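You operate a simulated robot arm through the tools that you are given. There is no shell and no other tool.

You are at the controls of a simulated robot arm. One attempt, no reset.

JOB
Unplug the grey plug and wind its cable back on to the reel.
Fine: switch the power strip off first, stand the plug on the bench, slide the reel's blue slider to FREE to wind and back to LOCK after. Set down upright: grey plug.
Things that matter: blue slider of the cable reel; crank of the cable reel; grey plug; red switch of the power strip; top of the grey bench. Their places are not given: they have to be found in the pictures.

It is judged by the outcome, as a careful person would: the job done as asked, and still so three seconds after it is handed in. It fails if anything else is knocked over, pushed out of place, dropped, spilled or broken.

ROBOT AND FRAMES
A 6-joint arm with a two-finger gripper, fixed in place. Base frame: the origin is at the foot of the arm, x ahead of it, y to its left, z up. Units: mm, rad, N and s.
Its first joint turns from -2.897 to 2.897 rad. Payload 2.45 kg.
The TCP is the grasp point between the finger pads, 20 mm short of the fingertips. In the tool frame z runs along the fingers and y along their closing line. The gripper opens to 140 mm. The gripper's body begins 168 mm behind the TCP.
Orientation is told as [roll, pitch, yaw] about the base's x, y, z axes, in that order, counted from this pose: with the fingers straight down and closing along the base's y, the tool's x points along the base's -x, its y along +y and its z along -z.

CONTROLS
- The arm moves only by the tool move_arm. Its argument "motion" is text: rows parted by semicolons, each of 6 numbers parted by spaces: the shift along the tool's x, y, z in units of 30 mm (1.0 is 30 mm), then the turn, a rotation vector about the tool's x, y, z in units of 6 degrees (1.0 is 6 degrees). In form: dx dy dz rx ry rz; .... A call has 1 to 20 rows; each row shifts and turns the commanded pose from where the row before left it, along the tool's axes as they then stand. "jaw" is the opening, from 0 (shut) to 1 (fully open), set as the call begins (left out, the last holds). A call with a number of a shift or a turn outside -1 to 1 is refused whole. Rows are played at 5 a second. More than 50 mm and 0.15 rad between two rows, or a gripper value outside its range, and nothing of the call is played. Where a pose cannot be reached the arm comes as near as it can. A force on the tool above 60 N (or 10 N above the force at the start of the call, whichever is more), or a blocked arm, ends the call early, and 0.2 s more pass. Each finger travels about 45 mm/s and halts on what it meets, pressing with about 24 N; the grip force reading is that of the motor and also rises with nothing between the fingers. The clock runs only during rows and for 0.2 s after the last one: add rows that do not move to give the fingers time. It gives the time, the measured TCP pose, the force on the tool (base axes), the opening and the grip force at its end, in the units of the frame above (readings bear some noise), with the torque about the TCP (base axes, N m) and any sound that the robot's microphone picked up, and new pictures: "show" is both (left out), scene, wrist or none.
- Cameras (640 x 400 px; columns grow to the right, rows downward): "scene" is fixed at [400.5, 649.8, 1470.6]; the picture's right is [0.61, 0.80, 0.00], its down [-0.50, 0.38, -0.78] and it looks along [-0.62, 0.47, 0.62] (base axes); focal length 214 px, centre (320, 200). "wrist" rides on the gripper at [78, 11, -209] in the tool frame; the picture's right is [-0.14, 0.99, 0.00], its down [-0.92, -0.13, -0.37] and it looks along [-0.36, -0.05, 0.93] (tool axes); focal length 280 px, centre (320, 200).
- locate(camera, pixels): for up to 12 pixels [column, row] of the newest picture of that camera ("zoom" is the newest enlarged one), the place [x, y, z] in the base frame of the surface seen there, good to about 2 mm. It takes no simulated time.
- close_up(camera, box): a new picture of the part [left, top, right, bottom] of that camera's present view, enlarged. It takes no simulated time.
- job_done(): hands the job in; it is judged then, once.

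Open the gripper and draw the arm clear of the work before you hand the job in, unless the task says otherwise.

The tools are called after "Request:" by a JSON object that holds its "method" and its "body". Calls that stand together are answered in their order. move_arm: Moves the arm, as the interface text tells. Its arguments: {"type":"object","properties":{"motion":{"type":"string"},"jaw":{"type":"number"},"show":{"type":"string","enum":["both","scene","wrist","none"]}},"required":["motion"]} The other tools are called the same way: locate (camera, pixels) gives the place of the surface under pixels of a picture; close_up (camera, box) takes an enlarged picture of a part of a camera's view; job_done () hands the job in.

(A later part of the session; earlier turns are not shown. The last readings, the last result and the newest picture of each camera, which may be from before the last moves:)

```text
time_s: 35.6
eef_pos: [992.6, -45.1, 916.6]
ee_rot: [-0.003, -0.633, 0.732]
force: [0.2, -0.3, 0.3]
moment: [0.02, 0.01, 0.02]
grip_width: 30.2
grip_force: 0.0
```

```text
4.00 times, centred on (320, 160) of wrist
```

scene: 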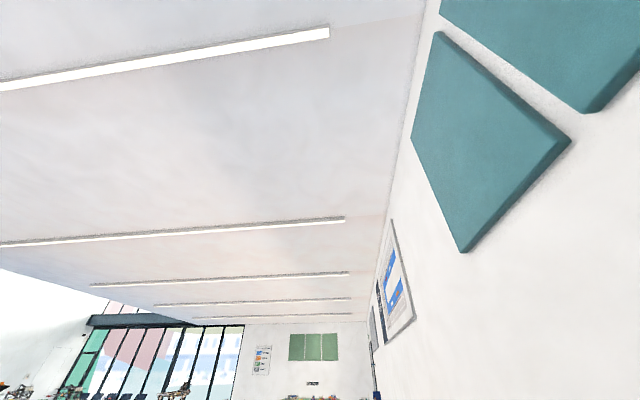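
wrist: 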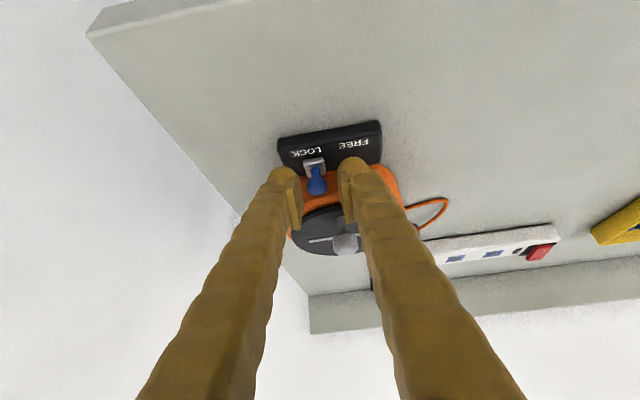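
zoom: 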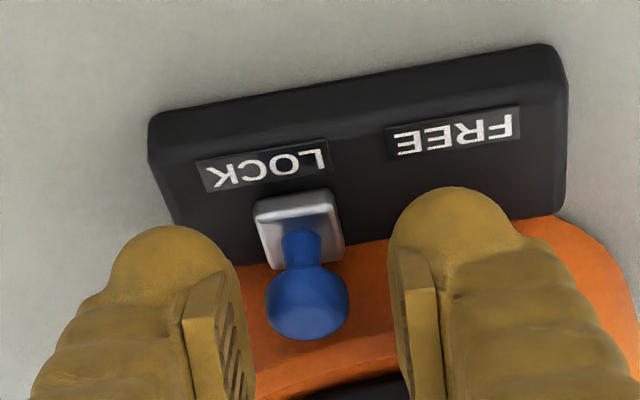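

The blue ball is between the pads. I close on it.

Request:
{"method": "move_arm", "body": {"motion": "0 0 0 0 0 0;0 0 0 0 0 0;0 0 0 0 0 0", "jaw": 0, "show": "wrist"}}

Request:
{"method": "close_up", "body": {"camera": "wrist", "box": [240, 110, 400, 210]}}

```text
time_s: 36.4
eef_pos: [991.2, -44.4, 916.5]
ee_rot: [-0.001, -0.634, 0.732]
force: [1.5, 2.1, -2.1]
moment: [0.01, 0.03, -0.03]
grip_width: 11.5
grip_force: 38.0
```

wrist: 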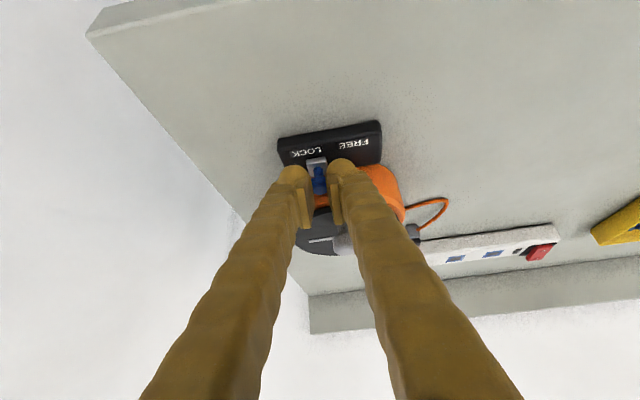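

```text
4.00 times, centred on (320, 160) of wrist
```

zoom: 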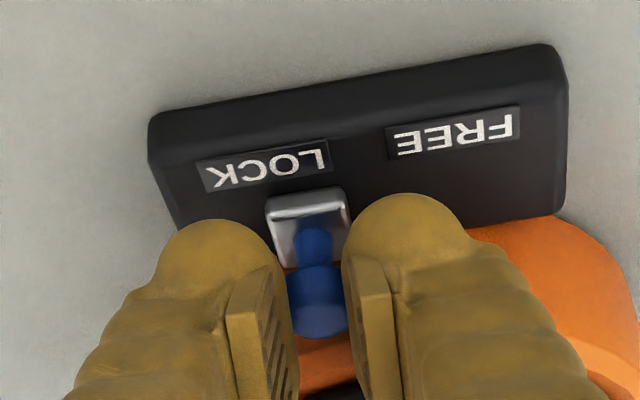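

The pads hold the slider (11.5 mm). I drag it along +tool y toward FREE.

Request:
{"method": "move_arm", "body": {"motion": "0 0.15 0 0 0 0;0 0.15 0 0 0 0;0 0.15 0 0 0 0;0 0.15 0 0 0 0;0 0 0 0 0 0", "show": "wrist"}}

Request:
{"method": "close_up", "body": {"camera": "wrist", "box": [240, 110, 400, 210]}}

```text
time_s: 37.6
eef_pos: [982.6, -32.5, 916.4]
ee_rot: [-0.004, -0.63, 0.733]
force: [-37.4, -36.9, 24.4]
moment: [-0.31, 0.3, 0.0]
grip_width: 11.2
grip_force: 38.0
```

wrist: 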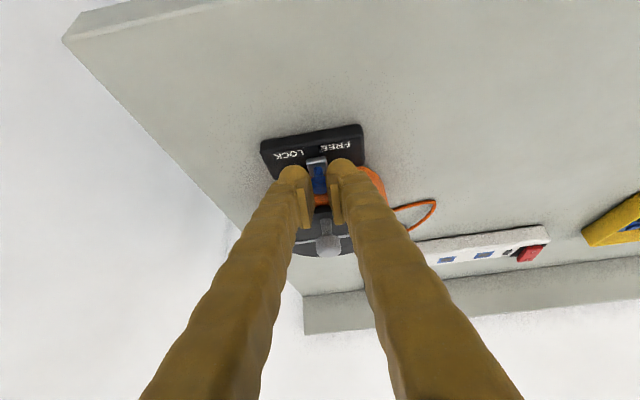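

```text
4.00 times, centred on (320, 160) of wrist
```

zoom: 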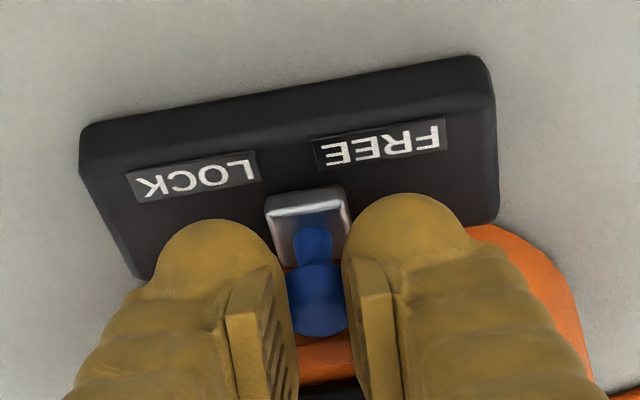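

The slider has moved most of the way, but the force reads (−37,−37,24), i.e. across the slide. I check that the box has not shifted before relieving this load.

Request:
{"method": "locate", "body": {"camera": "zoom", "pixels": [[193, 177], [380, 145], [95, 135], [478, 65], [130, 270], [520, 260], [300, 210], [345, 225]]}}

Request:
{"method": "move_arm", "body": {"motion": "0.017 0 -0.033 0 0 0;0 0 0 0 0 0", "show": "none"}}

```text
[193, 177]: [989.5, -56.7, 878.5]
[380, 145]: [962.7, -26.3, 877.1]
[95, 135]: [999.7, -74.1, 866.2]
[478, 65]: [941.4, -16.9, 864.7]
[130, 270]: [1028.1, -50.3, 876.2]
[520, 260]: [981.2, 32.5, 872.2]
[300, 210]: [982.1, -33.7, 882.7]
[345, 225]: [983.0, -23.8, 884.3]
```

```text
time_s: 38.2
eef_pos: [982.1, -31.4, 917.5]
ee_rot: [0.0, -0.632, 0.733]
force: [-18.7, -18.5, 10.4]
moment: [-0.17, 0.18, -0.01]
grip_width: 11.3
grip_force: 38.6
```

The box is where it was, and 1 mm of relief halved the load, so the slide is a few degrees off my line. I relieve another 1 mm and drag on with the corrected direction.

Request:
{"method": "move_arm", "body": {"motion": "0.017 0 -0.033 0 0 0;0 0 0 0 0 0", "show": "none"}}

Request:
{"method": "move_arm", "body": {"motion": "0.004 0.1 -0.003 0 0 0;0.004 0.1 -0.003 0 0 0;0 0 0 0 0 0", "show": "wrist"}}

Request:
{"method": "close_up", "body": {"camera": "wrist", "box": [240, 110, 400, 210]}}

```text
time_s: 38.8
eef_pos: [982.5, -32.3, 916.9]
ee_rot: [0.0, -0.631, 0.733]
force: [2.4, 3.0, -4.1]
moment: [0.03, -0.01, 0.04]
grip_width: 11.4
grip_force: 38.7
```

```text
time_s: 39.6
eef_pos: [976.6, -29.5, 917.8]
ee_rot: [-0.003, -0.632, 0.732]
force: [3.1, 2.7, -6.8]
moment: [0.0, 0.02, 0.02]
grip_width: 10.2
grip_force: 37.1
```

wrist: 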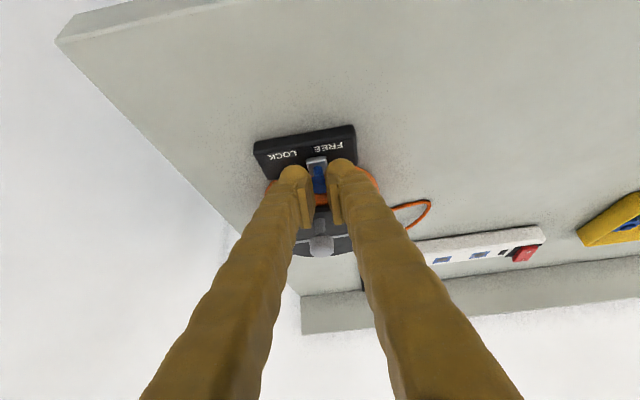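

```text
4.00 times, centred on (320, 160) of wrist
```

zoom: 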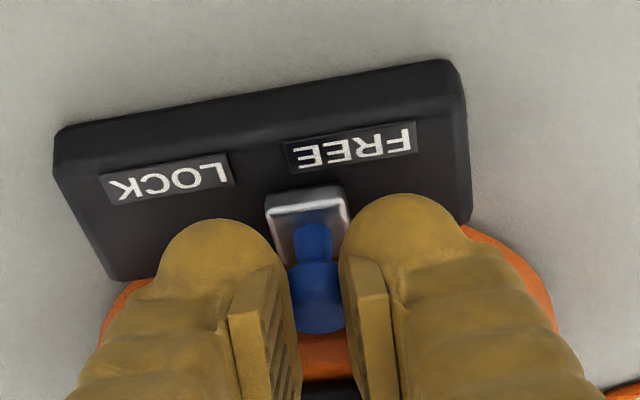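

Force is small now and the slider moves freely; it is still short of FREE. I continue in small steps until it meets its stop.

Request:
{"method": "move_arm", "body": {"motion": "0.004 0.1 -0.003 0 0 0;0.004 0.1 -0.003 0 0 0;0.004 0.1 -0.003 0 0 0;0 0 0 0 0 0", "show": "wrist"}}

Request:
{"method": "close_up", "body": {"camera": "wrist", "box": [240, 110, 400, 210]}}

```text
time_s: 40.6
eef_pos: [971.3, -23.1, 918.5]
ee_rot: [-0.001, -0.633, 0.732]
force: [-9.5, -16.9, 3.1]
moment: [-0.24, 0.11, -0.06]
grip_width: 8.9
grip_force: 37.1
```

wrist: 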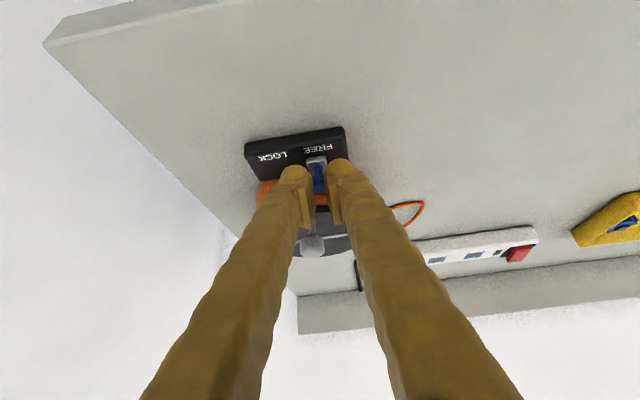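

```text
4.00 times, centred on (320, 160) of wrist
```

zoom: 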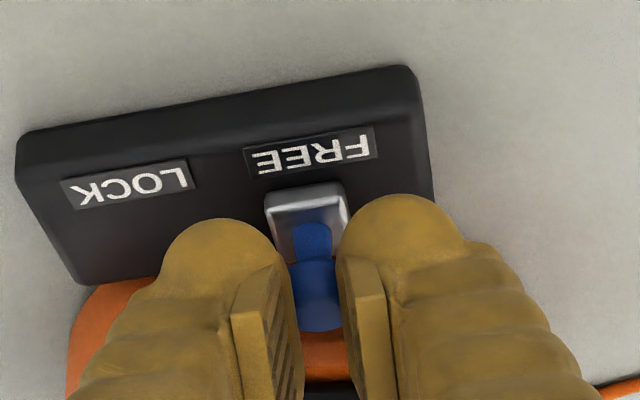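

The slider plate is now beside FREE and the force along the slide is rising slightly. I push 2–3 mm more to be sure it is on its stop.

Request:
{"method": "move_arm", "body": {"motion": "0.006 0.07 -0.004 0 0 0;0.006 0.07 -0.004 0 0 0;0 0 0 0 0 0", "show": "wrist"}}

Request:
{"method": "close_up", "body": {"camera": "wrist", "box": [240, 110, 400, 210]}}

```text
time_s: 41.4
eef_pos: [968.4, -21.7, 919.3]
ee_rot: [-0.002, -0.632, 0.733]
force: [23.5, -26.7, 19.5]
moment: [-0.31, -0.49, -0.27]
grip_width: 7.2
grip_force: 35.2
```

wrist: 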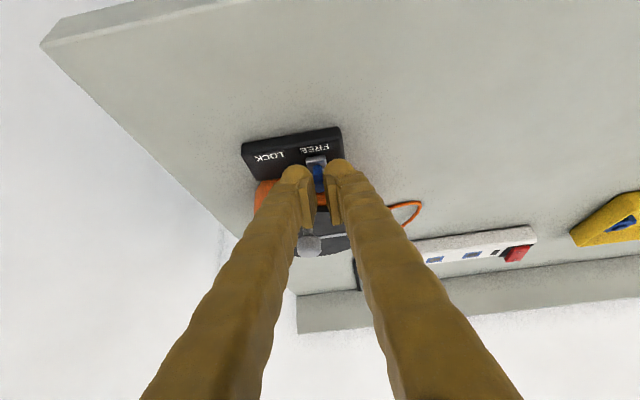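

```text
4.00 times, centred on (320, 160) of wrist
```

zoom: 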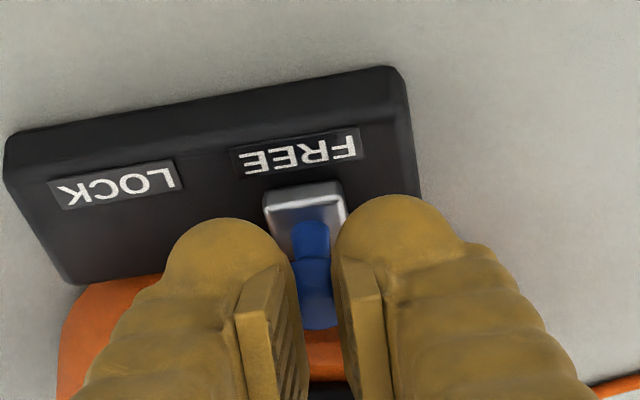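

The slider is at its FREE stop (35 N along the slide). I open and back off along the fingers.

Request:
{"method": "move_arm", "body": {"motion": "0 0 0 0 0 0;0 0 0 0 0 0", "jaw": 0.22, "show": "none"}}

Request:
{"method": "move_arm", "body": {"motion": "0 0 -0.4 0 0 0;0 0 -0.8 0 0 0;0 0 -0.9 0 0 0;0 0 -0.9 0 0 0;0 0 -0.5 0 0 0;0 0 0 0 0 0", "show": "wrist"}}

Request:
{"method": "close_up", "body": {"camera": "wrist", "box": [220, 60, 460, 210]}}

```text
time_s: 42.0
eef_pos: [965.9, -20.4, 916.2]
ee_rot: [0.0, -0.631, 0.731]
force: [0.4, 0.3, 0.2]
moment: [-0.02, -0.01, 0.02]
grip_width: 30.7
grip_force: 0.0
```

```text
time_s: 43.4
eef_pos: [919.1, -60.6, 1002.0]
ee_rot: [-0.002, -0.632, 0.733]
force: [-0.5, 1.3, 0.3]
moment: [0.05, 0.0, -0.01]
grip_width: 30.6
grip_force: 0.1
```

wrist: 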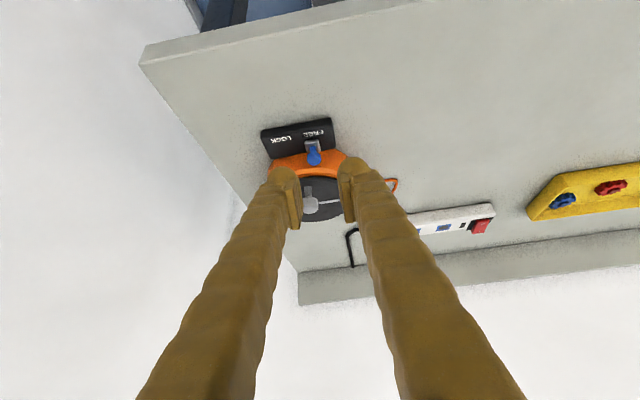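

```text
2.67 times, centred on (340, 135) of wrist
```

zoom: 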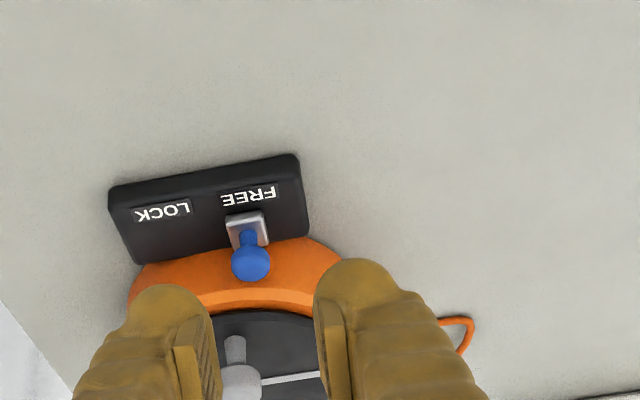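

The slider stands at FREE. I turn to yaw 0 with 30° tilt, open wide and back up to measure the crank and disc without the fingers in the way.

Request:
{"method": "move_arm", "body": {"motion": "0 0 -0.9 0 0 0;0 0 0 0.588 0 0.809;0 0 0 0.588 0 0.809;0 0 0 0.588 0 0.809;0 0 0 0.588 0 0.809;0 0 0 0.588 0 0.809;0 0 0 0.588 0 0.809;0 0 0 0.588 0 0.809;0 0 0 0 1 0;-0.105 0.667 -0.4 0 0 0;-0.105 0.667 -0.4 0 0 0;-0.105 0.667 -0.4 0 0 0;-0.105 0.667 -0.4 0 0 0;0 0 0 0 0 0", "jaw": 1, "show": "wrist"}}

Request:
{"method": "close_up", "body": {"camera": "wrist", "box": [220, 70, 460, 220]}}

```text
time_s: 46.4
eef_pos: [894.6, 9.9, 1073.9]
ee_rot: [0.002, -0.526, -0.002]
force: [0.5, -0.5, -0.1]
moment: [-0.04, -0.04, -0.01]
grip_width: 140.1
grip_force: 0.0
```

wrist: 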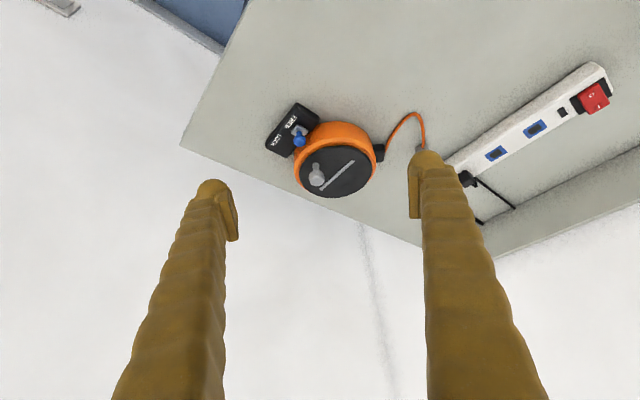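

```text
2.67 times, centred on (340, 145) of wrist
```

zoom: 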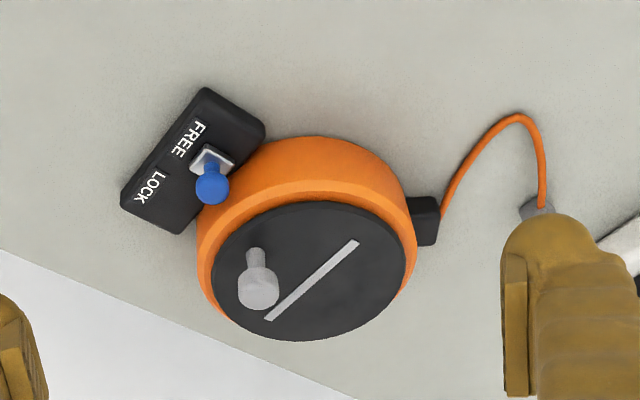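

Now the whole crank is visible. I enlarge it more and locate the disc's edges and the knob.

Request:
{"method": "close_up", "body": {"camera": "wrist", "box": [284, 130, 388, 205]}}

```text
5.33 times, centred on (336, 168) of wrist
```

zoom: 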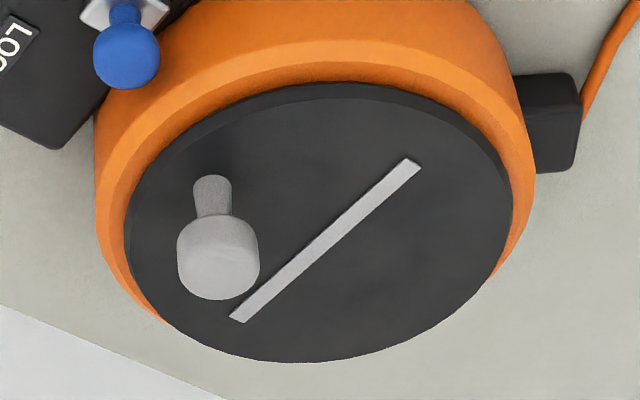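

Request:
{"method": "locate", "body": {"camera": "zoom", "pixels": [[132, 230], [508, 190], [330, 95], [290, 355], [237, 315], [413, 166], [325, 240], [218, 265], [218, 290], [185, 255], [252, 255], [210, 190]]}}

Request:
{"method": "locate", "body": {"camera": "zoom", "pixels": [[218, 235], [218, 222], [200, 280], [240, 280], [212, 210], [160, 150], [480, 260], [180, 320], [430, 320], [440, 110], [125, 60], [218, 275]]}}

```text
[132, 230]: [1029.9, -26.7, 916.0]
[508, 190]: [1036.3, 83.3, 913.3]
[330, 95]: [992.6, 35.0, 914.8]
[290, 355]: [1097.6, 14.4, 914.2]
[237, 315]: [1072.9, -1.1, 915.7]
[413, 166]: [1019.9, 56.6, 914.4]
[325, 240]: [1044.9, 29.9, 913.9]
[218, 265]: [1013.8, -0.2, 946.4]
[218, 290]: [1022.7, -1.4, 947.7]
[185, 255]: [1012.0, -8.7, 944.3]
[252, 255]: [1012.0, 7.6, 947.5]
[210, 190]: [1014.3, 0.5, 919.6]
```

```text
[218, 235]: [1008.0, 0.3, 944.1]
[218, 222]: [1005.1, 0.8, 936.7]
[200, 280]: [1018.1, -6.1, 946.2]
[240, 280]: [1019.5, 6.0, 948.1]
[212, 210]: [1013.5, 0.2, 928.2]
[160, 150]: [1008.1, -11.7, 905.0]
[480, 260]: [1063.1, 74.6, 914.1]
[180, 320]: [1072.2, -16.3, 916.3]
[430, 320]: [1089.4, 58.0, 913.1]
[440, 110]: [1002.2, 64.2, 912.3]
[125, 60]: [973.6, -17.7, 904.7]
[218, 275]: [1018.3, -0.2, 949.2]
```

Disc centre is about (1046.4,27.8), knob head centre about (1015.5,−0.3,940), so the crank radius is 42 mm. I go to hover over the knob with the jaw at ~36 mm.

Request:
{"method": "move_arm", "body": {"motion": "0 0 0 0 0 0;0 0 0 0 0 0;-0.358 -0.057 0.681 0 0 0;-0.358 -0.057 0.681 0 0 0;-0.358 -0.057 0.681 0 0 0;-0.358 -0.057 0.681 0 0 0;-0.358 -0.057 0.681 0 0 0;-0.358 -0.057 0.681 0 0 0;0 0 0 0 0 0", "jaw": 0.26, "show": "wrist"}}

Request:
{"method": "close_up", "body": {"camera": "wrist", "box": [240, 90, 400, 190]}}

```text
time_s: 48.4
eef_pos: [1011.3, -3.1, 998.2]
ee_rot: [0.003, -0.528, -0.001]
force: [0.6, 0.4, 0.1]
moment: [-0.01, 0.0, 0.01]
grip_width: 36.6
grip_force: 0.0
```

wrist: 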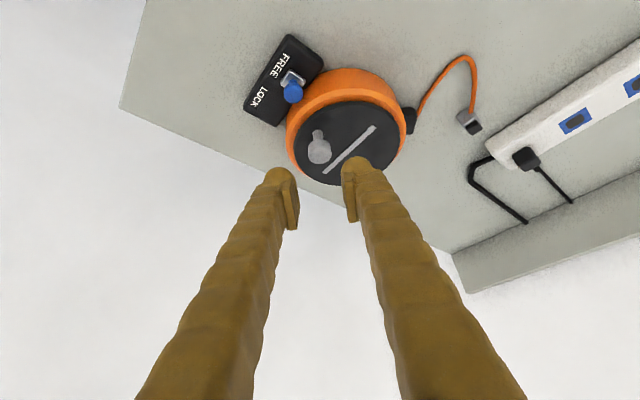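

```text
4.00 times, centred on (320, 140) of wrist
```

zoom: 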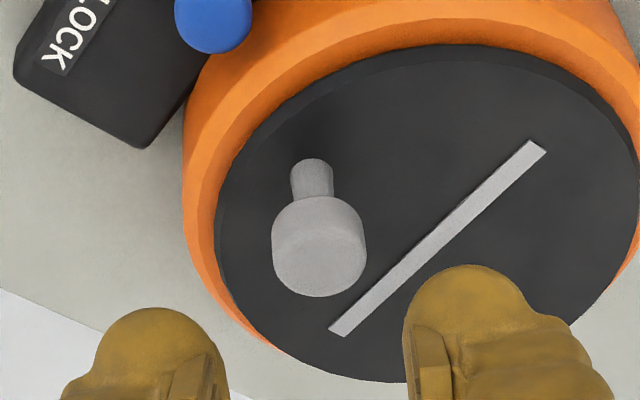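

The knob is nearly in line; I check its position once more from this nearer view.

Request:
{"method": "locate", "body": {"camera": "zoom", "pixels": [[320, 215], [320, 250], [320, 285], [280, 250], [360, 250], [310, 185], [295, 185], [330, 185], [340, 332], [535, 150], [290, 210], [345, 280]]}}

```text
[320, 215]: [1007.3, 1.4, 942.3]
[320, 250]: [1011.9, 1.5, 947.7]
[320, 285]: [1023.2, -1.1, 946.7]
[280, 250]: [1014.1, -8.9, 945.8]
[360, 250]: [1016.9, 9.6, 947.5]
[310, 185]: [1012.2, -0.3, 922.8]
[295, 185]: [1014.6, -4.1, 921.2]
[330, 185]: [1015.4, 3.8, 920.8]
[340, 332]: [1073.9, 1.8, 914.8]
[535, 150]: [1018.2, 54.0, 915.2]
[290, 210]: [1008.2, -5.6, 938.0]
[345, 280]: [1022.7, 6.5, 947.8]
```

Knob centre (1016.3, 0.1), crank axis (1046.2, 27.9), radius ≈41 mm. I descend around the knob head.

Request:
{"method": "move_arm", "body": {"motion": "0 0.107 0 0 0 0;0.19 0 0.349 0 0 0;0.19 0 0.349 0 0 0;0.19 0 0.349 0 0 0;0.19 0 0.349 0 0 0;0 0 0 0 0 0", "show": "wrist"}}

Request:
{"method": "close_up", "body": {"camera": "wrist", "box": [240, 110, 400, 210]}}

```text
time_s: 49.8
eef_pos: [1014.8, 1.0, 952.0]
ee_rot: [0.003, -0.526, -0.001]
force: [-0.1, -0.1, 0.1]
moment: [-0.01, 0.02, -0.02]
grip_width: 36.1
grip_force: 0.1
```

wrist: 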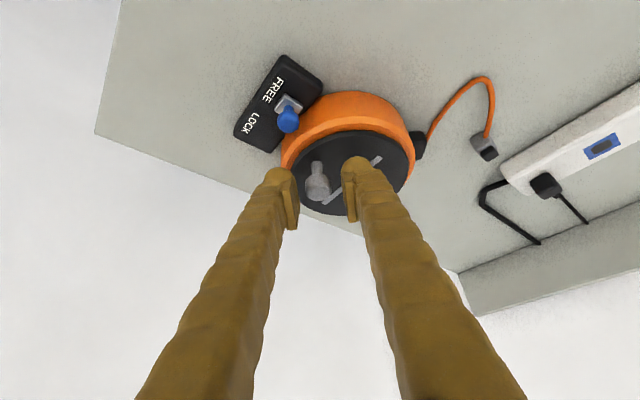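

```text
4.00 times, centred on (320, 160) of wrist
```

zoom: 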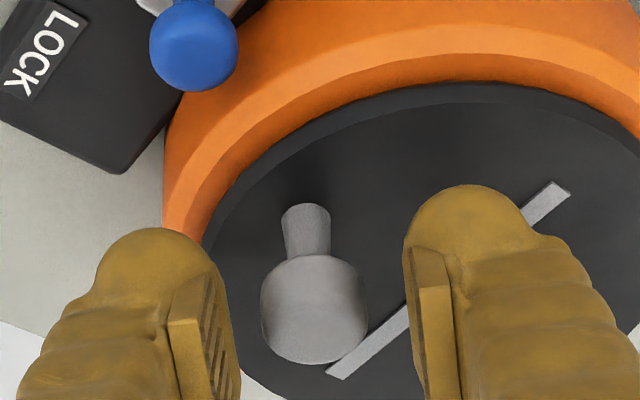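

The knob head is between the pads. I close on it.

Request:
{"method": "move_arm", "body": {"motion": "0 0 0 0 0 0;0 0 0 0 0 0;0 0 0 0 0 0", "jaw": 0, "show": "wrist"}}

Request:
{"method": "close_up", "body": {"camera": "wrist", "box": [240, 110, 400, 210]}}

```text
time_s: 50.6
eef_pos: [1015.9, 1.4, 951.1]
ee_rot: [0.002, -0.526, -0.002]
force: [-4.2, -5.8, -0.1]
moment: [-0.09, 0.1, -0.05]
grip_width: 19.9
grip_force: 41.1
```

wrist: 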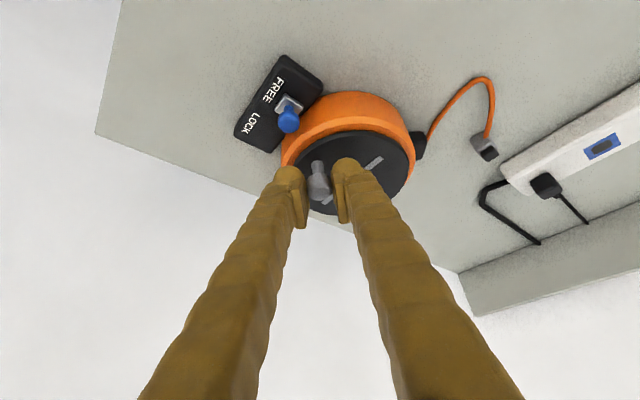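

```text
4.00 times, centred on (320, 160) of wrist
```

zoom: 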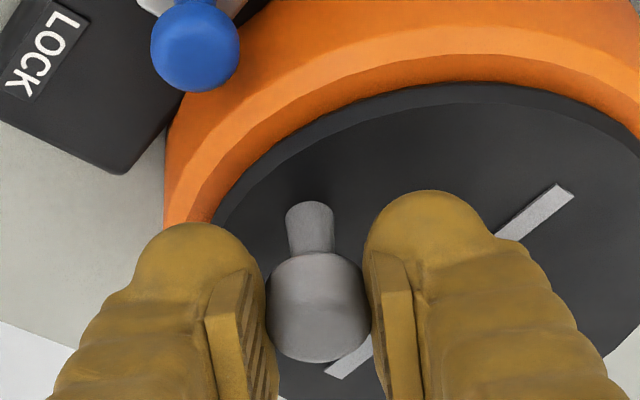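

The knob is held (19.9 mm). I try 45° clockwise (seen from above) around the axis and watch force, sound and the cable.

Request:
{"method": "move_arm", "body": {"motion": "0.179 0.291 -0.103 0 0 0;0.108 0.334 -0.062 0 0 0;0.029 0.355 -0.017 0 0 0;0 0 0 0 0 0", "show": "wrist"}}

Request:
{"method": "close_up", "body": {"camera": "wrist", "box": [240, 60, 520, 235]}}

```text
time_s: 51.6
eef_pos: [1003.2, 31.5, 951.6]
ee_rot: [0.003, -0.527, 0.0]
force: [-4.2, 0.1, 2.7]
moment: [-0.02, -0.04, -0.03]
grip_width: 19.9
grip_force: 44.9
```

wrist: 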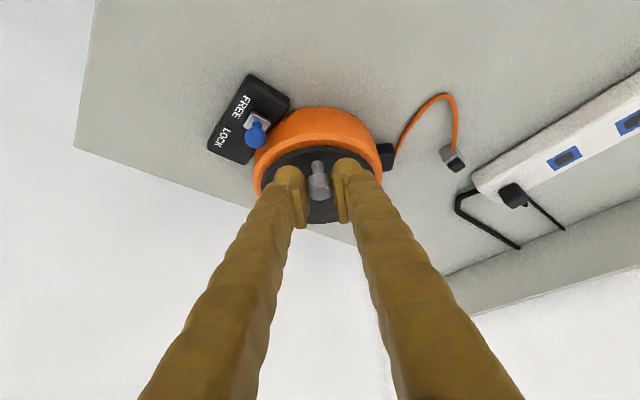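

```text
2.29 times, centred on (380, 148) of wrist
```

zoom: 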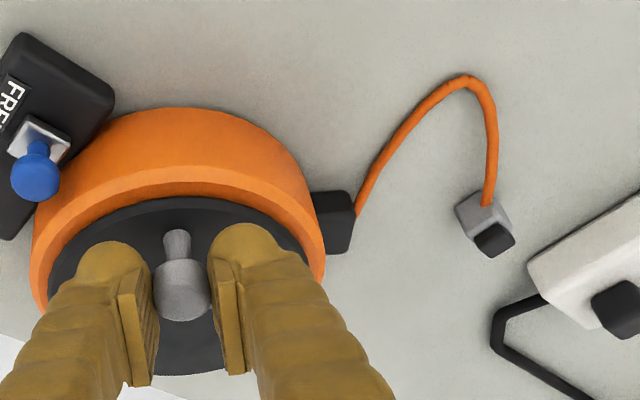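

The crank turns easily. I sample the cable so I can tell whether it gets shorter.

Request:
{"method": "locate", "body": {"camera": "zoom", "pixels": [[358, 212], [385, 158], [415, 112], [445, 85], [467, 78], [485, 95], [494, 130], [492, 170], [487, 200], [493, 240], [340, 225], [470, 210]]}}

```text
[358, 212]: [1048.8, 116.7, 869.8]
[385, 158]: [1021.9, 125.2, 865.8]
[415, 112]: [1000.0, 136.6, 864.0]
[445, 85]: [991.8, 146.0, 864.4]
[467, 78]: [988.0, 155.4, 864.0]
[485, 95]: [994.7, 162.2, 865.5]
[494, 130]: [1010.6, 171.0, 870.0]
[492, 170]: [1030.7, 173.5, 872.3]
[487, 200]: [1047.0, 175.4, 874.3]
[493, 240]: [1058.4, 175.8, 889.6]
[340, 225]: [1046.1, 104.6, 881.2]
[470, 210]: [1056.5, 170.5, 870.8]
```

The cable loop measures about 141 mm now and its apex moved slightly toward the reel. I turn another 90° clockwise.

Request:
{"method": "move_arm", "body": {"motion": "-0.0515 0.3518 0.0297 0 0 0;-0.1286 0.3245 0.0743 0 0 0;-0.1969 0.2748 0.1137 0 0 0;-0.2518 0.2068 0.1454 0 0 0;-0.2895 0.1244 0.1671 0 0 0;-0.3076 0.0335 0.1776 0 0 0;0 0 0 0 0 0", "show": "wrist"}}

Request:
{"method": "close_up", "body": {"camera": "wrist", "box": [200, 60, 480, 235]}}

```text
time_s: 53.2
eef_pos: [1044.7, 67.7, 952.4]
ee_rot: [0.002, -0.528, 0.002]
force: [-5.9, -7.5, 9.7]
moment: [-0.08, 0.29, -0.24]
grip_width: 19.8
grip_force: 45.0
```

wrist: 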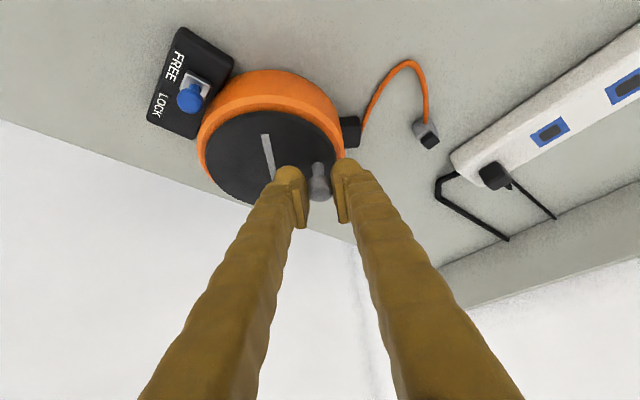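

```text
2.29 times, centred on (340, 148) of wrist
```

zoom: 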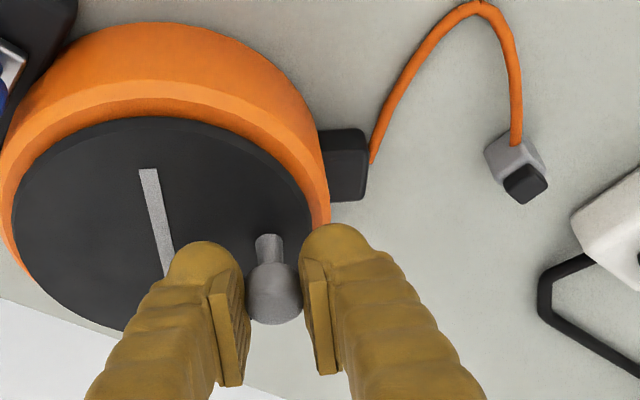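

The crank followed (the bar turned too). I sample the cable again, plus the reel box to check it has not shifted.

Request:
{"method": "locate", "body": {"camera": "zoom", "pixels": [[372, 160], [390, 105], [415, 60], [440, 25], [478, 5], [505, 30], [516, 70], [517, 115], [516, 142], [525, 185], [505, 150], [350, 150]]}}

Request:
{"method": "locate", "body": {"camera": "wrist", "pixels": [[183, 30], [232, 68], [152, 120], [190, 135], [267, 160], [404, 63]]}}

```text
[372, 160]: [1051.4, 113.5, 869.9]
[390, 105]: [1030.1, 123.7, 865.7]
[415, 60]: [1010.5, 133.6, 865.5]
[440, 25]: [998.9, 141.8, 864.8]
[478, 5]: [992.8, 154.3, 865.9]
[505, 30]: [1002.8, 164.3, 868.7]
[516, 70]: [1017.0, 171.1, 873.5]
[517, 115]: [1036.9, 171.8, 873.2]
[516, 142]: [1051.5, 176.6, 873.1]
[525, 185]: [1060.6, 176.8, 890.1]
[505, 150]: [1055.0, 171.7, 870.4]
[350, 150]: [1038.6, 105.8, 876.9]
```

```text
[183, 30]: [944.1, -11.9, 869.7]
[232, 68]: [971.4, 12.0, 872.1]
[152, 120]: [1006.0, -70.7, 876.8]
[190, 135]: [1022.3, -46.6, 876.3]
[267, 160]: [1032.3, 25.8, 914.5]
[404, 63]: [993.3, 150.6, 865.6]
```

The loop's apex went from x≈985 to 988 to 993, so clockwise winds the cable in. I continue 270° clockwise.

Request:
{"method": "move_arm", "body": {"motion": "-0.3046 -0.0595 0.1759 0 0 0;-0.2810 -0.1486 0.1622 0 0 0;-0.2380 -0.2274 0.1374 0 0 0;-0.1791 -0.2908 0.1034 0 0 0;-0.1077 -0.3343 0.0622 0 0 0;-0.0290 -0.3552 0.0167 0 0 0;0.0515 -0.3518 -0.0297 0 0 0;0.1286 -0.3245 -0.0743 0 0 0;0.1969 -0.2748 -0.1137 0 0 0;0.2518 -0.2068 -0.1454 0 0 0;0.2895 -0.1244 -0.1671 0 0 0;0.3076 -0.0335 -0.1776 0 0 0;0 0 0 0 0 0", "show": "wrist"}}

Request:
{"method": "close_up", "body": {"camera": "wrist", "box": [240, 60, 560, 260]}}

```text
time_s: 56.0
eef_pos: [1043.6, -11.7, 951.0]
ee_rot: [0.002, -0.529, 0.0]
force: [8.5, 25.2, 20.0]
moment: [0.28, -0.53, -0.22]
grip_width: 19.9
grip_force: 45.3
```

wrist: 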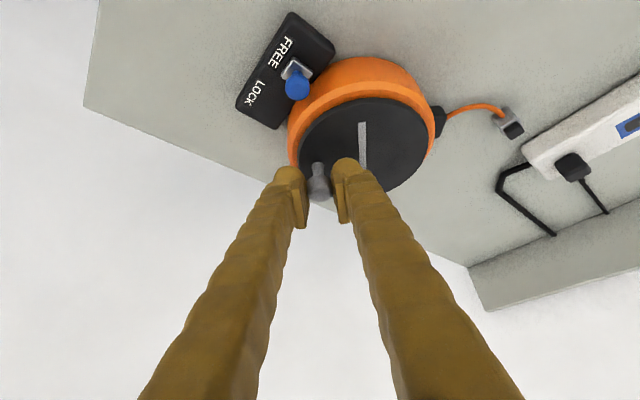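

```text
2.00 times, centred on (400, 160) of wrist
```

zoom: 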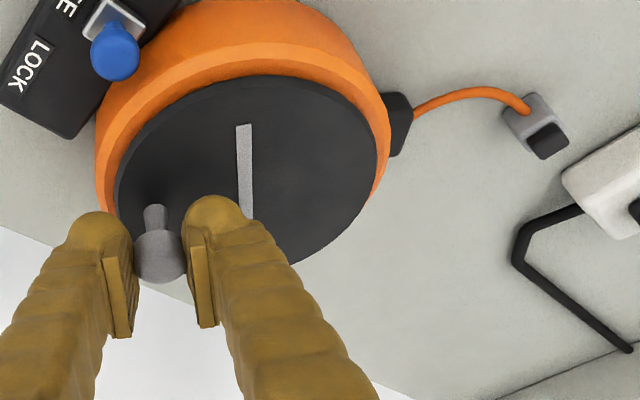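

The cable has become much shorter and runs almost straight from outlet to plug. I check the plug's place and the remaining slack before turning more.

Request:
{"method": "close_up", "body": {"camera": "wrist", "box": [420, 80, 548, 160]}}

Request:
{"method": "locate", "body": {"camera": "zoom", "pixels": [[80, 165], [470, 160], [500, 195]]}}

```text
5.00 times, centred on (484, 120) of wrist
```

zoom: 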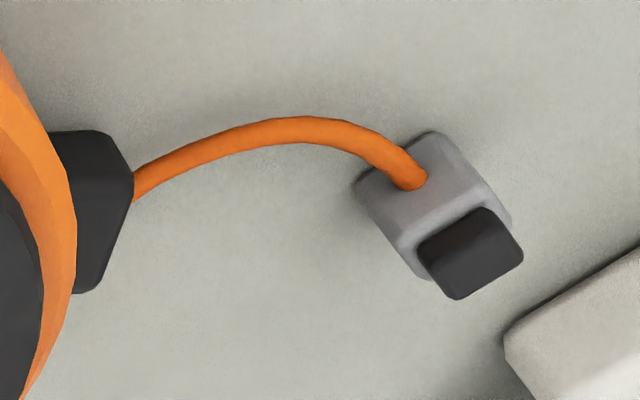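

```text
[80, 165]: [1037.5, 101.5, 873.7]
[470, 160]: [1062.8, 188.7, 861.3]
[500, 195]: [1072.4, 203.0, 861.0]
```

Request:
{"method": "locate", "body": {"camera": "zoom", "pixels": [[470, 265], [485, 225], [440, 165], [390, 210], [412, 180], [350, 128], [270, 128], [200, 155], [137, 190], [430, 275], [520, 250], [365, 185]]}}

```text
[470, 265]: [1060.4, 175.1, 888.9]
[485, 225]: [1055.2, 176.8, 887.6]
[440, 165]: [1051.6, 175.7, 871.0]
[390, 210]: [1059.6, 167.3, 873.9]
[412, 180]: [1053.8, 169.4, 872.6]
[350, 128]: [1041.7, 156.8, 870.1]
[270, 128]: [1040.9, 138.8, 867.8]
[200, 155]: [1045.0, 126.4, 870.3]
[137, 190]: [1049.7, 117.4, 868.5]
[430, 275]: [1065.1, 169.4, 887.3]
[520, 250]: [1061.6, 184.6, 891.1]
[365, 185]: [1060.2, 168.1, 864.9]
```

The plug still stands at (1060,176); the cable out is ≈59 mm against a straight distance of ≈52 mm, so more winding would soon tug it. I let go of the knob and retreat, to set the plug closer to the outlet first.

Request:
{"method": "move_arm", "body": {"motion": "0 0 0 0 0 0;0 0 0 0 0 0", "jaw": 0.27, "show": "none"}}

Request:
{"method": "move_arm", "body": {"motion": "0 0 -0.4 0 0 0;0 0 -0.8 0 0 0;0 0 -0.9 0 0 0;0 0 -0.9 0 0 0;0 0 0 0 0 0", "show": "wrist"}}

Request:
{"method": "close_up", "body": {"camera": "wrist", "box": [240, 60, 560, 260]}}

```text
time_s: 56.6
eef_pos: [1043.0, -13.4, 949.9]
ee_rot: [-0.001, -0.524, -0.001]
force: [0.4, 0.2, 0.2]
moment: [0.0, -0.01, 0.01]
grip_width: 37.8
grip_force: 0.0
```

```text
time_s: 57.8
eef_pos: [999.5, -9.6, 1029.5]
ee_rot: [0.002, -0.528, -0.002]
force: [-1.0, 0.5, 0.1]
moment: [0.0, 0.01, -0.01]
grip_width: 37.6
grip_force: 0.0
```

wrist: 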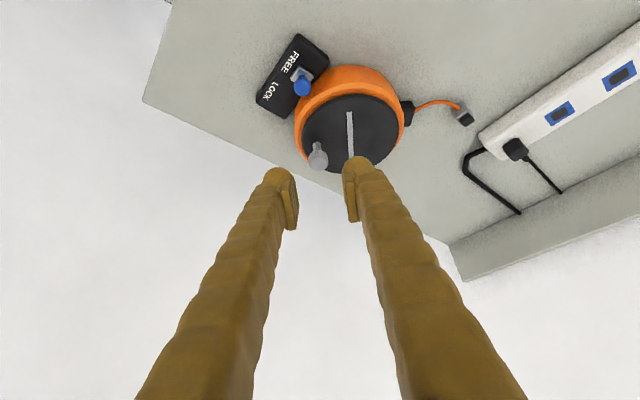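

```text
2.00 times, centred on (400, 160) of wrist
```

zoom: 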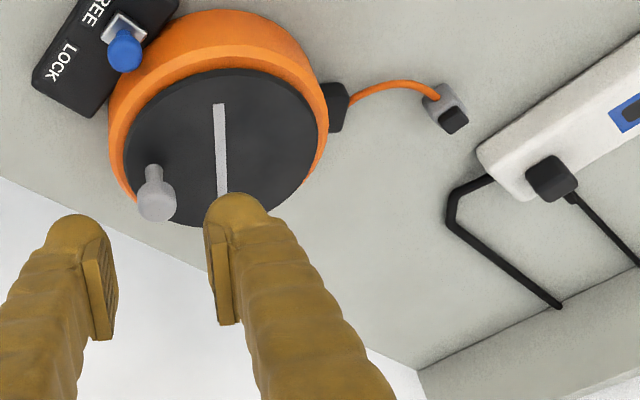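

The crank stays put and the cable is as it was. I turn to yaw 42°, tilt 24° and go back over the plug.

Request:
{"method": "move_arm", "body": {"motion": "0 0 0 -0.5 0 -0.866;0 0 0 -0.5 0 -0.866;0 0 0 -0.5 0 -0.866;0 0 0 -0.5 0 -0.866;0 0 0 -0.5 0 -0.866;0 0 0 -0.5 0 -0.866;0 0 0 -0.5 0 -0.866;0 0 0 0 1 0;-0.516 0.401 0.592 0 0 0;-0.516 0.401 0.592 0 0 0;-0.516 0.401 0.592 0 0 0;-0.516 0.401 0.592 0 0 0;-0.516 0.401 0.592 0 0 0;-0.516 0.401 0.592 0 0 0;-0.516 0.401 0.592 0 0 0;-0.516 0.401 0.592 0 0 0;0 0 0 0 0 0", "jaw": 0.22, "show": "wrist"}}

Request:
{"method": "close_up", "body": {"camera": "wrist", "box": [240, 80, 400, 180]}}

```text
time_s: 61.4
eef_pos: [1060.9, 170.8, 952.5]
ee_rot: [-0.001, -0.422, 0.735]
force: [-0.1, -0.4, 0.1]
moment: [-0.01, 0.0, 0.01]
grip_width: 30.6
grip_force: 0.0
```

wrist: 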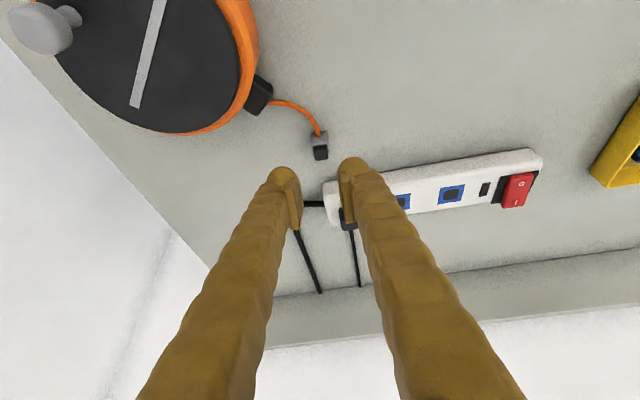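

```text
4.00 times, centred on (320, 130) of wrist
```

zoom: 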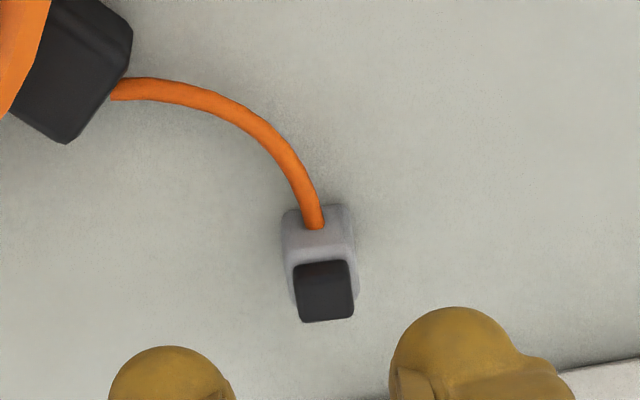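

The plug is in view at zoom (322,260). I locate it exactly.

Request:
{"method": "locate", "body": {"camera": "zoom", "pixels": [[300, 270], [350, 268], [325, 310], [325, 285], [290, 225], [345, 220], [313, 225], [117, 88], [100, 60], [65, 135], [325, 345], [380, 260]]}}

```text
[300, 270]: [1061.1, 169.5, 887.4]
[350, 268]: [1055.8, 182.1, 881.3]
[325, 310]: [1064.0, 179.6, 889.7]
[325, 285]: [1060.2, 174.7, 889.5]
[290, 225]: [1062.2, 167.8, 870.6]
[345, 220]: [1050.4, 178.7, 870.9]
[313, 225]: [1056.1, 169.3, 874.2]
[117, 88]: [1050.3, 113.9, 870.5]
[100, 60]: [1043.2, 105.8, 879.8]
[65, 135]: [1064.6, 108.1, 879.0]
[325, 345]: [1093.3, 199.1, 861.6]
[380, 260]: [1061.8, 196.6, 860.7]
```

Plug centre ≈ (1062,177.5). I shift 4 mm in +tool y and descend around it.

Request:
{"method": "move_arm", "body": {"motion": "-0.136 0.135 0.06 0 0 0;0.16 0 0.359 0 0 0;0.16 0 0.359 0 0 0;0.16 0 0.359 0 0 0;0.16 0 0.359 0 0 0;0.14 0 0.32 0 0 0;0 0 0 0 0 0", "show": "wrist"}}

Request:
{"method": "close_up", "body": {"camera": "wrist", "box": [240, 110, 400, 210]}}

```text
time_s: 63.0
eef_pos: [1062.1, 180.9, 892.3]
ee_rot: [-0.001, -0.422, 0.736]
force: [-1.1, 0.1, 0.8]
moment: [-0.01, 0.01, 0.02]
grip_width: 30.7
grip_force: 0.0
```

wrist: 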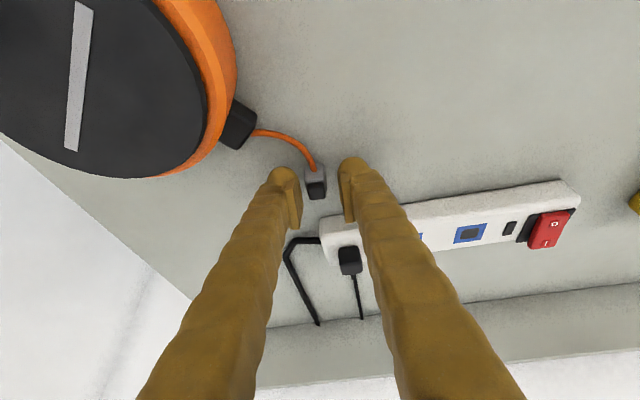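

```text
4.00 times, centred on (320, 160) of wrist
```

zoom: 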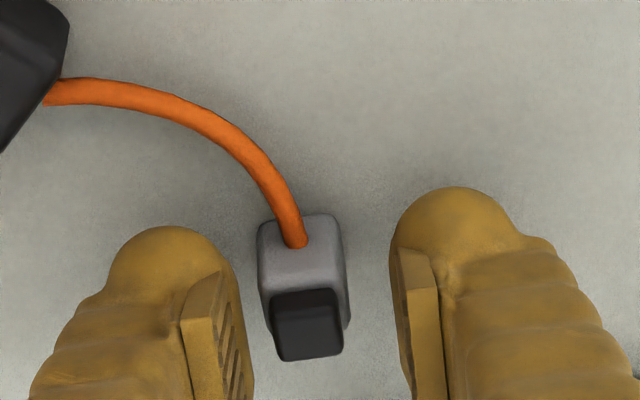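

The tool is ~3.5 mm too far to the right of the plug; I shift back and then close.

Request:
{"method": "move_arm", "body": {"motion": "0 -0.11 0 0 0 0;0.027 0 0.061 0 0 0;0 0 0 0 0 0", "show": "none"}}

Request:
{"method": "move_arm", "body": {"motion": "0 0 0 0 0 0;0 0 0 0 0 0;0 0 0 0 0 0", "jaw": 0, "show": "wrist"}}

Request:
{"method": "close_up", "body": {"camera": "wrist", "box": [240, 110, 400, 210]}}

```text
time_s: 63.8
eef_pos: [1064.3, 176.9, 889.3]
ee_rot: [-0.002, -0.422, 0.734]
force: [0.5, -0.6, -0.5]
moment: [-0.02, 0.0, 0.02]
grip_width: 30.5
grip_force: 0.0
```

```text
time_s: 64.6
eef_pos: [1062.7, 177.4, 890.1]
ee_rot: [-0.001, -0.422, 0.734]
force: [0.3, 0.3, 0.6]
moment: [-0.01, -0.01, -0.01]
grip_width: 16.6
grip_force: 24.3
```

wrist: 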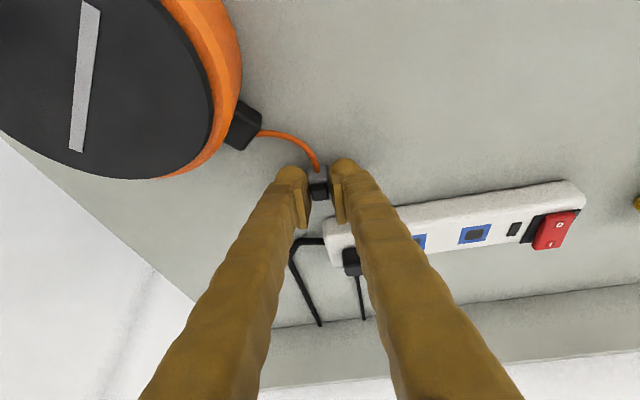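

```text
4.00 times, centred on (320, 160) of wrist
```

zoom: 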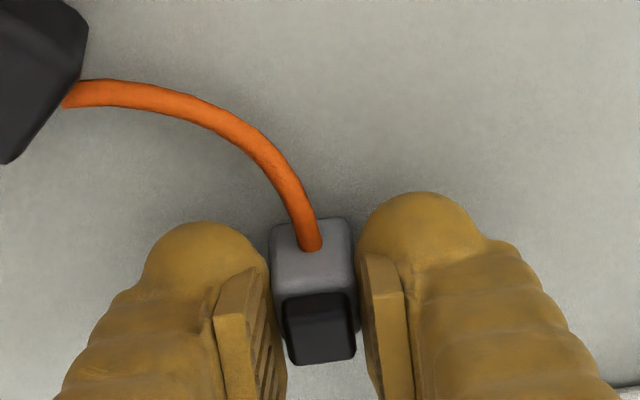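

Gripped again at 16.6 mm. I lift 6 mm and carry it 26 mm toward the outlet.

Request:
{"method": "move_arm", "body": {"motion": "-0.0813 0 -0.183 0 0 0;0.242 -0.344 -0.108 0 0 0;0.242 -0.344 -0.108 0 0 0;0 0 0 0 0 0", "show": "wrist"}}

Request:
{"method": "close_up", "body": {"camera": "wrist", "box": [220, 80, 412, 200]}}

```text
time_s: 65.6
eef_pos: [1064.8, 152.7, 896.9]
ee_rot: [-0.001, -0.422, 0.734]
force: [0.0, 0.1, -0.6]
moment: [0.0, -0.01, -0.02]
grip_width: 16.9
grip_force: 24.3
```

wrist: 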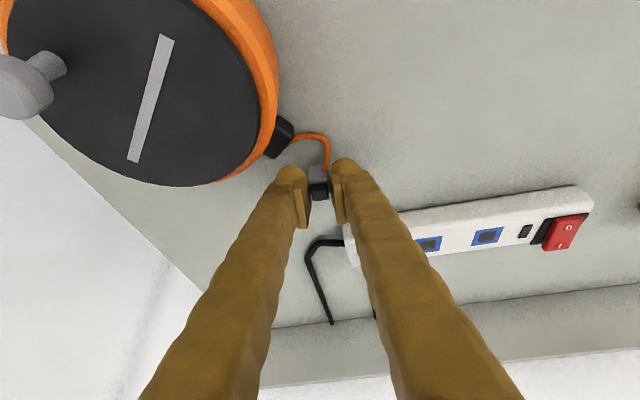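

```text
3.33 times, centred on (316, 140) of wrist
```

zoom: 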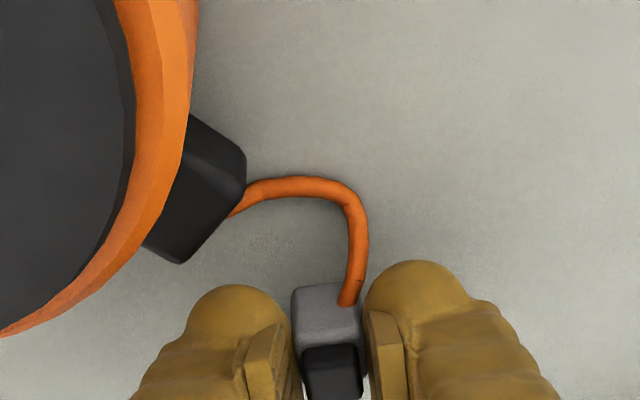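

The plug now hangs about 30 mm from the outlet. I lower it to the bench in small steps.

Request:
{"method": "move_arm", "body": {"motion": "0.0271 0 0.061 0 0 0;0.0271 0 0.061 0 0 0;0 0 0 0 0 0", "show": "none"}}

Request:
{"method": "move_arm", "body": {"motion": "0.0136 0 0.0305 0 0 0;0.0136 0 0.0305 0 0 0;0 0 0 0 0 0", "show": "none"}}

Request:
{"method": "move_arm", "body": {"motion": "0.0136 0 0.0305 0 0 0;0 0 0 0 0 0", "show": "none"}}

```text
time_s: 66.4
eef_pos: [1064.7, 152.8, 891.6]
ee_rot: [-0.002, -0.42, 0.733]
force: [0.2, -0.1, -0.1]
moment: [-0.01, -0.01, 0.01]
grip_width: 16.4
grip_force: 23.4
```

```text
time_s: 67.2
eef_pos: [1067.0, 152.0, 889.1]
ee_rot: [-0.002, -0.423, 0.734]
force: [0.3, -1.1, -1.0]
moment: [0.0, 0.01, -0.01]
grip_width: 16.9
grip_force: 24.3
```

```text
time_s: 67.8
eef_pos: [1065.6, 150.8, 889.6]
ee_rot: [-0.003, -0.421, 0.736]
force: [-0.5, 2.1, 13.4]
moment: [0.05, 0.02, -0.01]
grip_width: 16.8
grip_force: 23.9
```

Contact with the bench is made (13 N up). I open to let the plug stand.

Request:
{"method": "move_arm", "body": {"motion": "0 0 0 0 0 0;0 0 0 0 0 0", "jaw": 0.175, "show": "wrist"}}

Request:
{"method": "close_up", "body": {"camera": "wrist", "box": [220, 90, 412, 210]}}

```text
time_s: 68.4
eef_pos: [1066.9, 151.0, 888.0]
ee_rot: [-0.002, -0.423, 0.733]
force: [-0.6, 0.1, 0.1]
moment: [0.01, 0.0, -0.01]
grip_width: 24.7
grip_force: 0.0
```

wrist: 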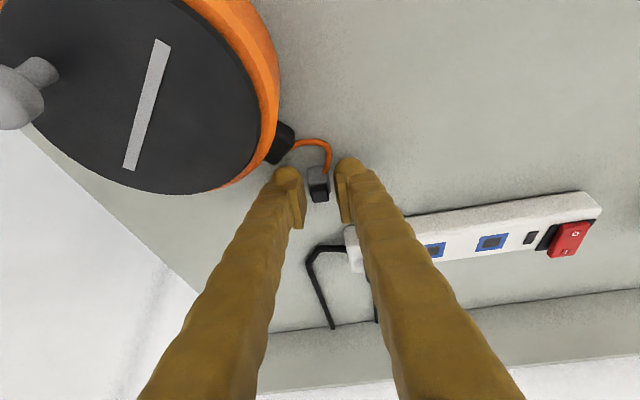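

```text
3.33 times, centred on (316, 150) of wrist
```

zoom: 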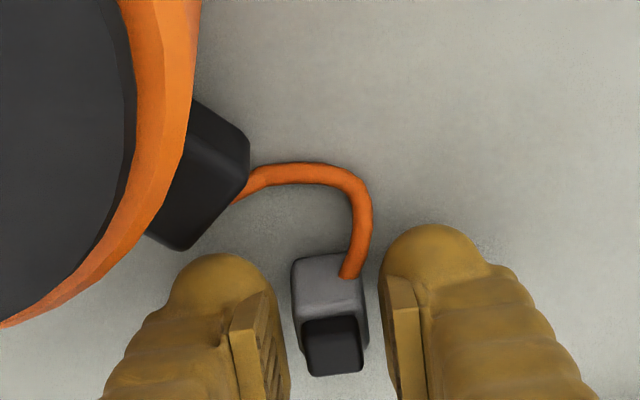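

The plug stands on its own again. I rise straight up, turn to yaw 0 with 30° tilt, and go back to view the crank.

Request:
{"method": "move_arm", "body": {"motion": "-0.102 0 -0.228 0 0 0;-0.203 0 -0.457 0 0 0;-0.305 0 -0.685 0 0 0;-0.305 0 -0.685 0 0 0;-0.305 0 -0.685 0 0 0;0 0 0 0 0 0", "show": "none"}}

Request:
{"method": "move_arm", "body": {"motion": "0 0 0 0.4067 0 0.9135;0 0 0 0.4067 0 0.9135;0 0 0 0.4067 0 0.9135;0 0 0 0.4067 0 0.9135;0 0 0 0.4067 0 0.9135;0 0 0 0.4067 0 0.9135;0 0 0 0.4067 0 0.9135;0 0 0 0 -1 0;0.198 -0.79 -0.428 0 0 0;0.198 -0.79 -0.428 0 0 0;0.198 -0.79 -0.428 0 0 0;0.198 -0.79 -0.428 0 0 0;0.198 -0.79 -0.428 0 0 0;0.198 -0.79 -0.428 0 0 0;0.198 -0.79 -0.428 0 0 0;0 0 0 0 0 0", "jaw": 0.28, "show": "wrist"}}

Request:
{"method": "close_up", "body": {"camera": "wrist", "box": [240, 60, 480, 210]}}

```text
time_s: 69.8
eef_pos: [1066.5, 152.2, 980.9]
ee_rot: [-0.003, -0.422, 0.733]
force: [0.3, 0.2, -0.1]
moment: [0.02, -0.02, -0.01]
grip_width: 24.6
grip_force: 0.0
```

```text
time_s: 73.2
eef_pos: [985.5, -12.5, 1036.5]
ee_rot: [0.003, -0.527, 0.001]
force: [0.5, 0.4, 0.2]
moment: [0.01, 0.0, 0.01]
grip_width: 39.0
grip_force: 0.1
```

wrist: 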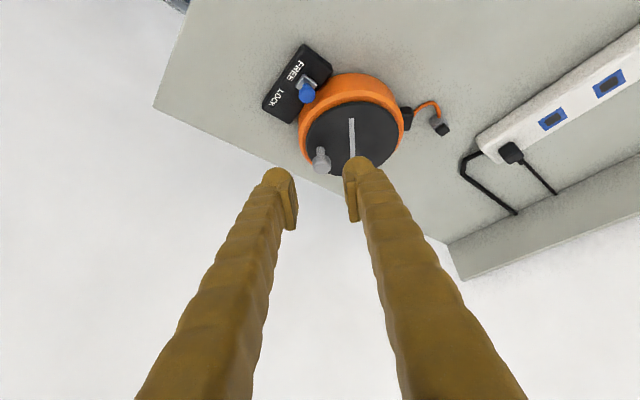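

```text
2.67 times, centred on (360, 135) of wrist
```

zoom: 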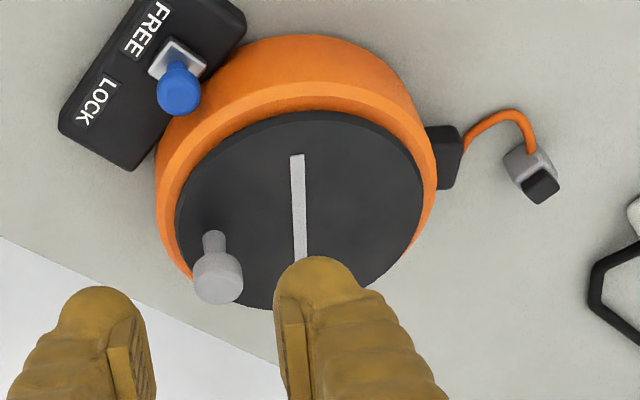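

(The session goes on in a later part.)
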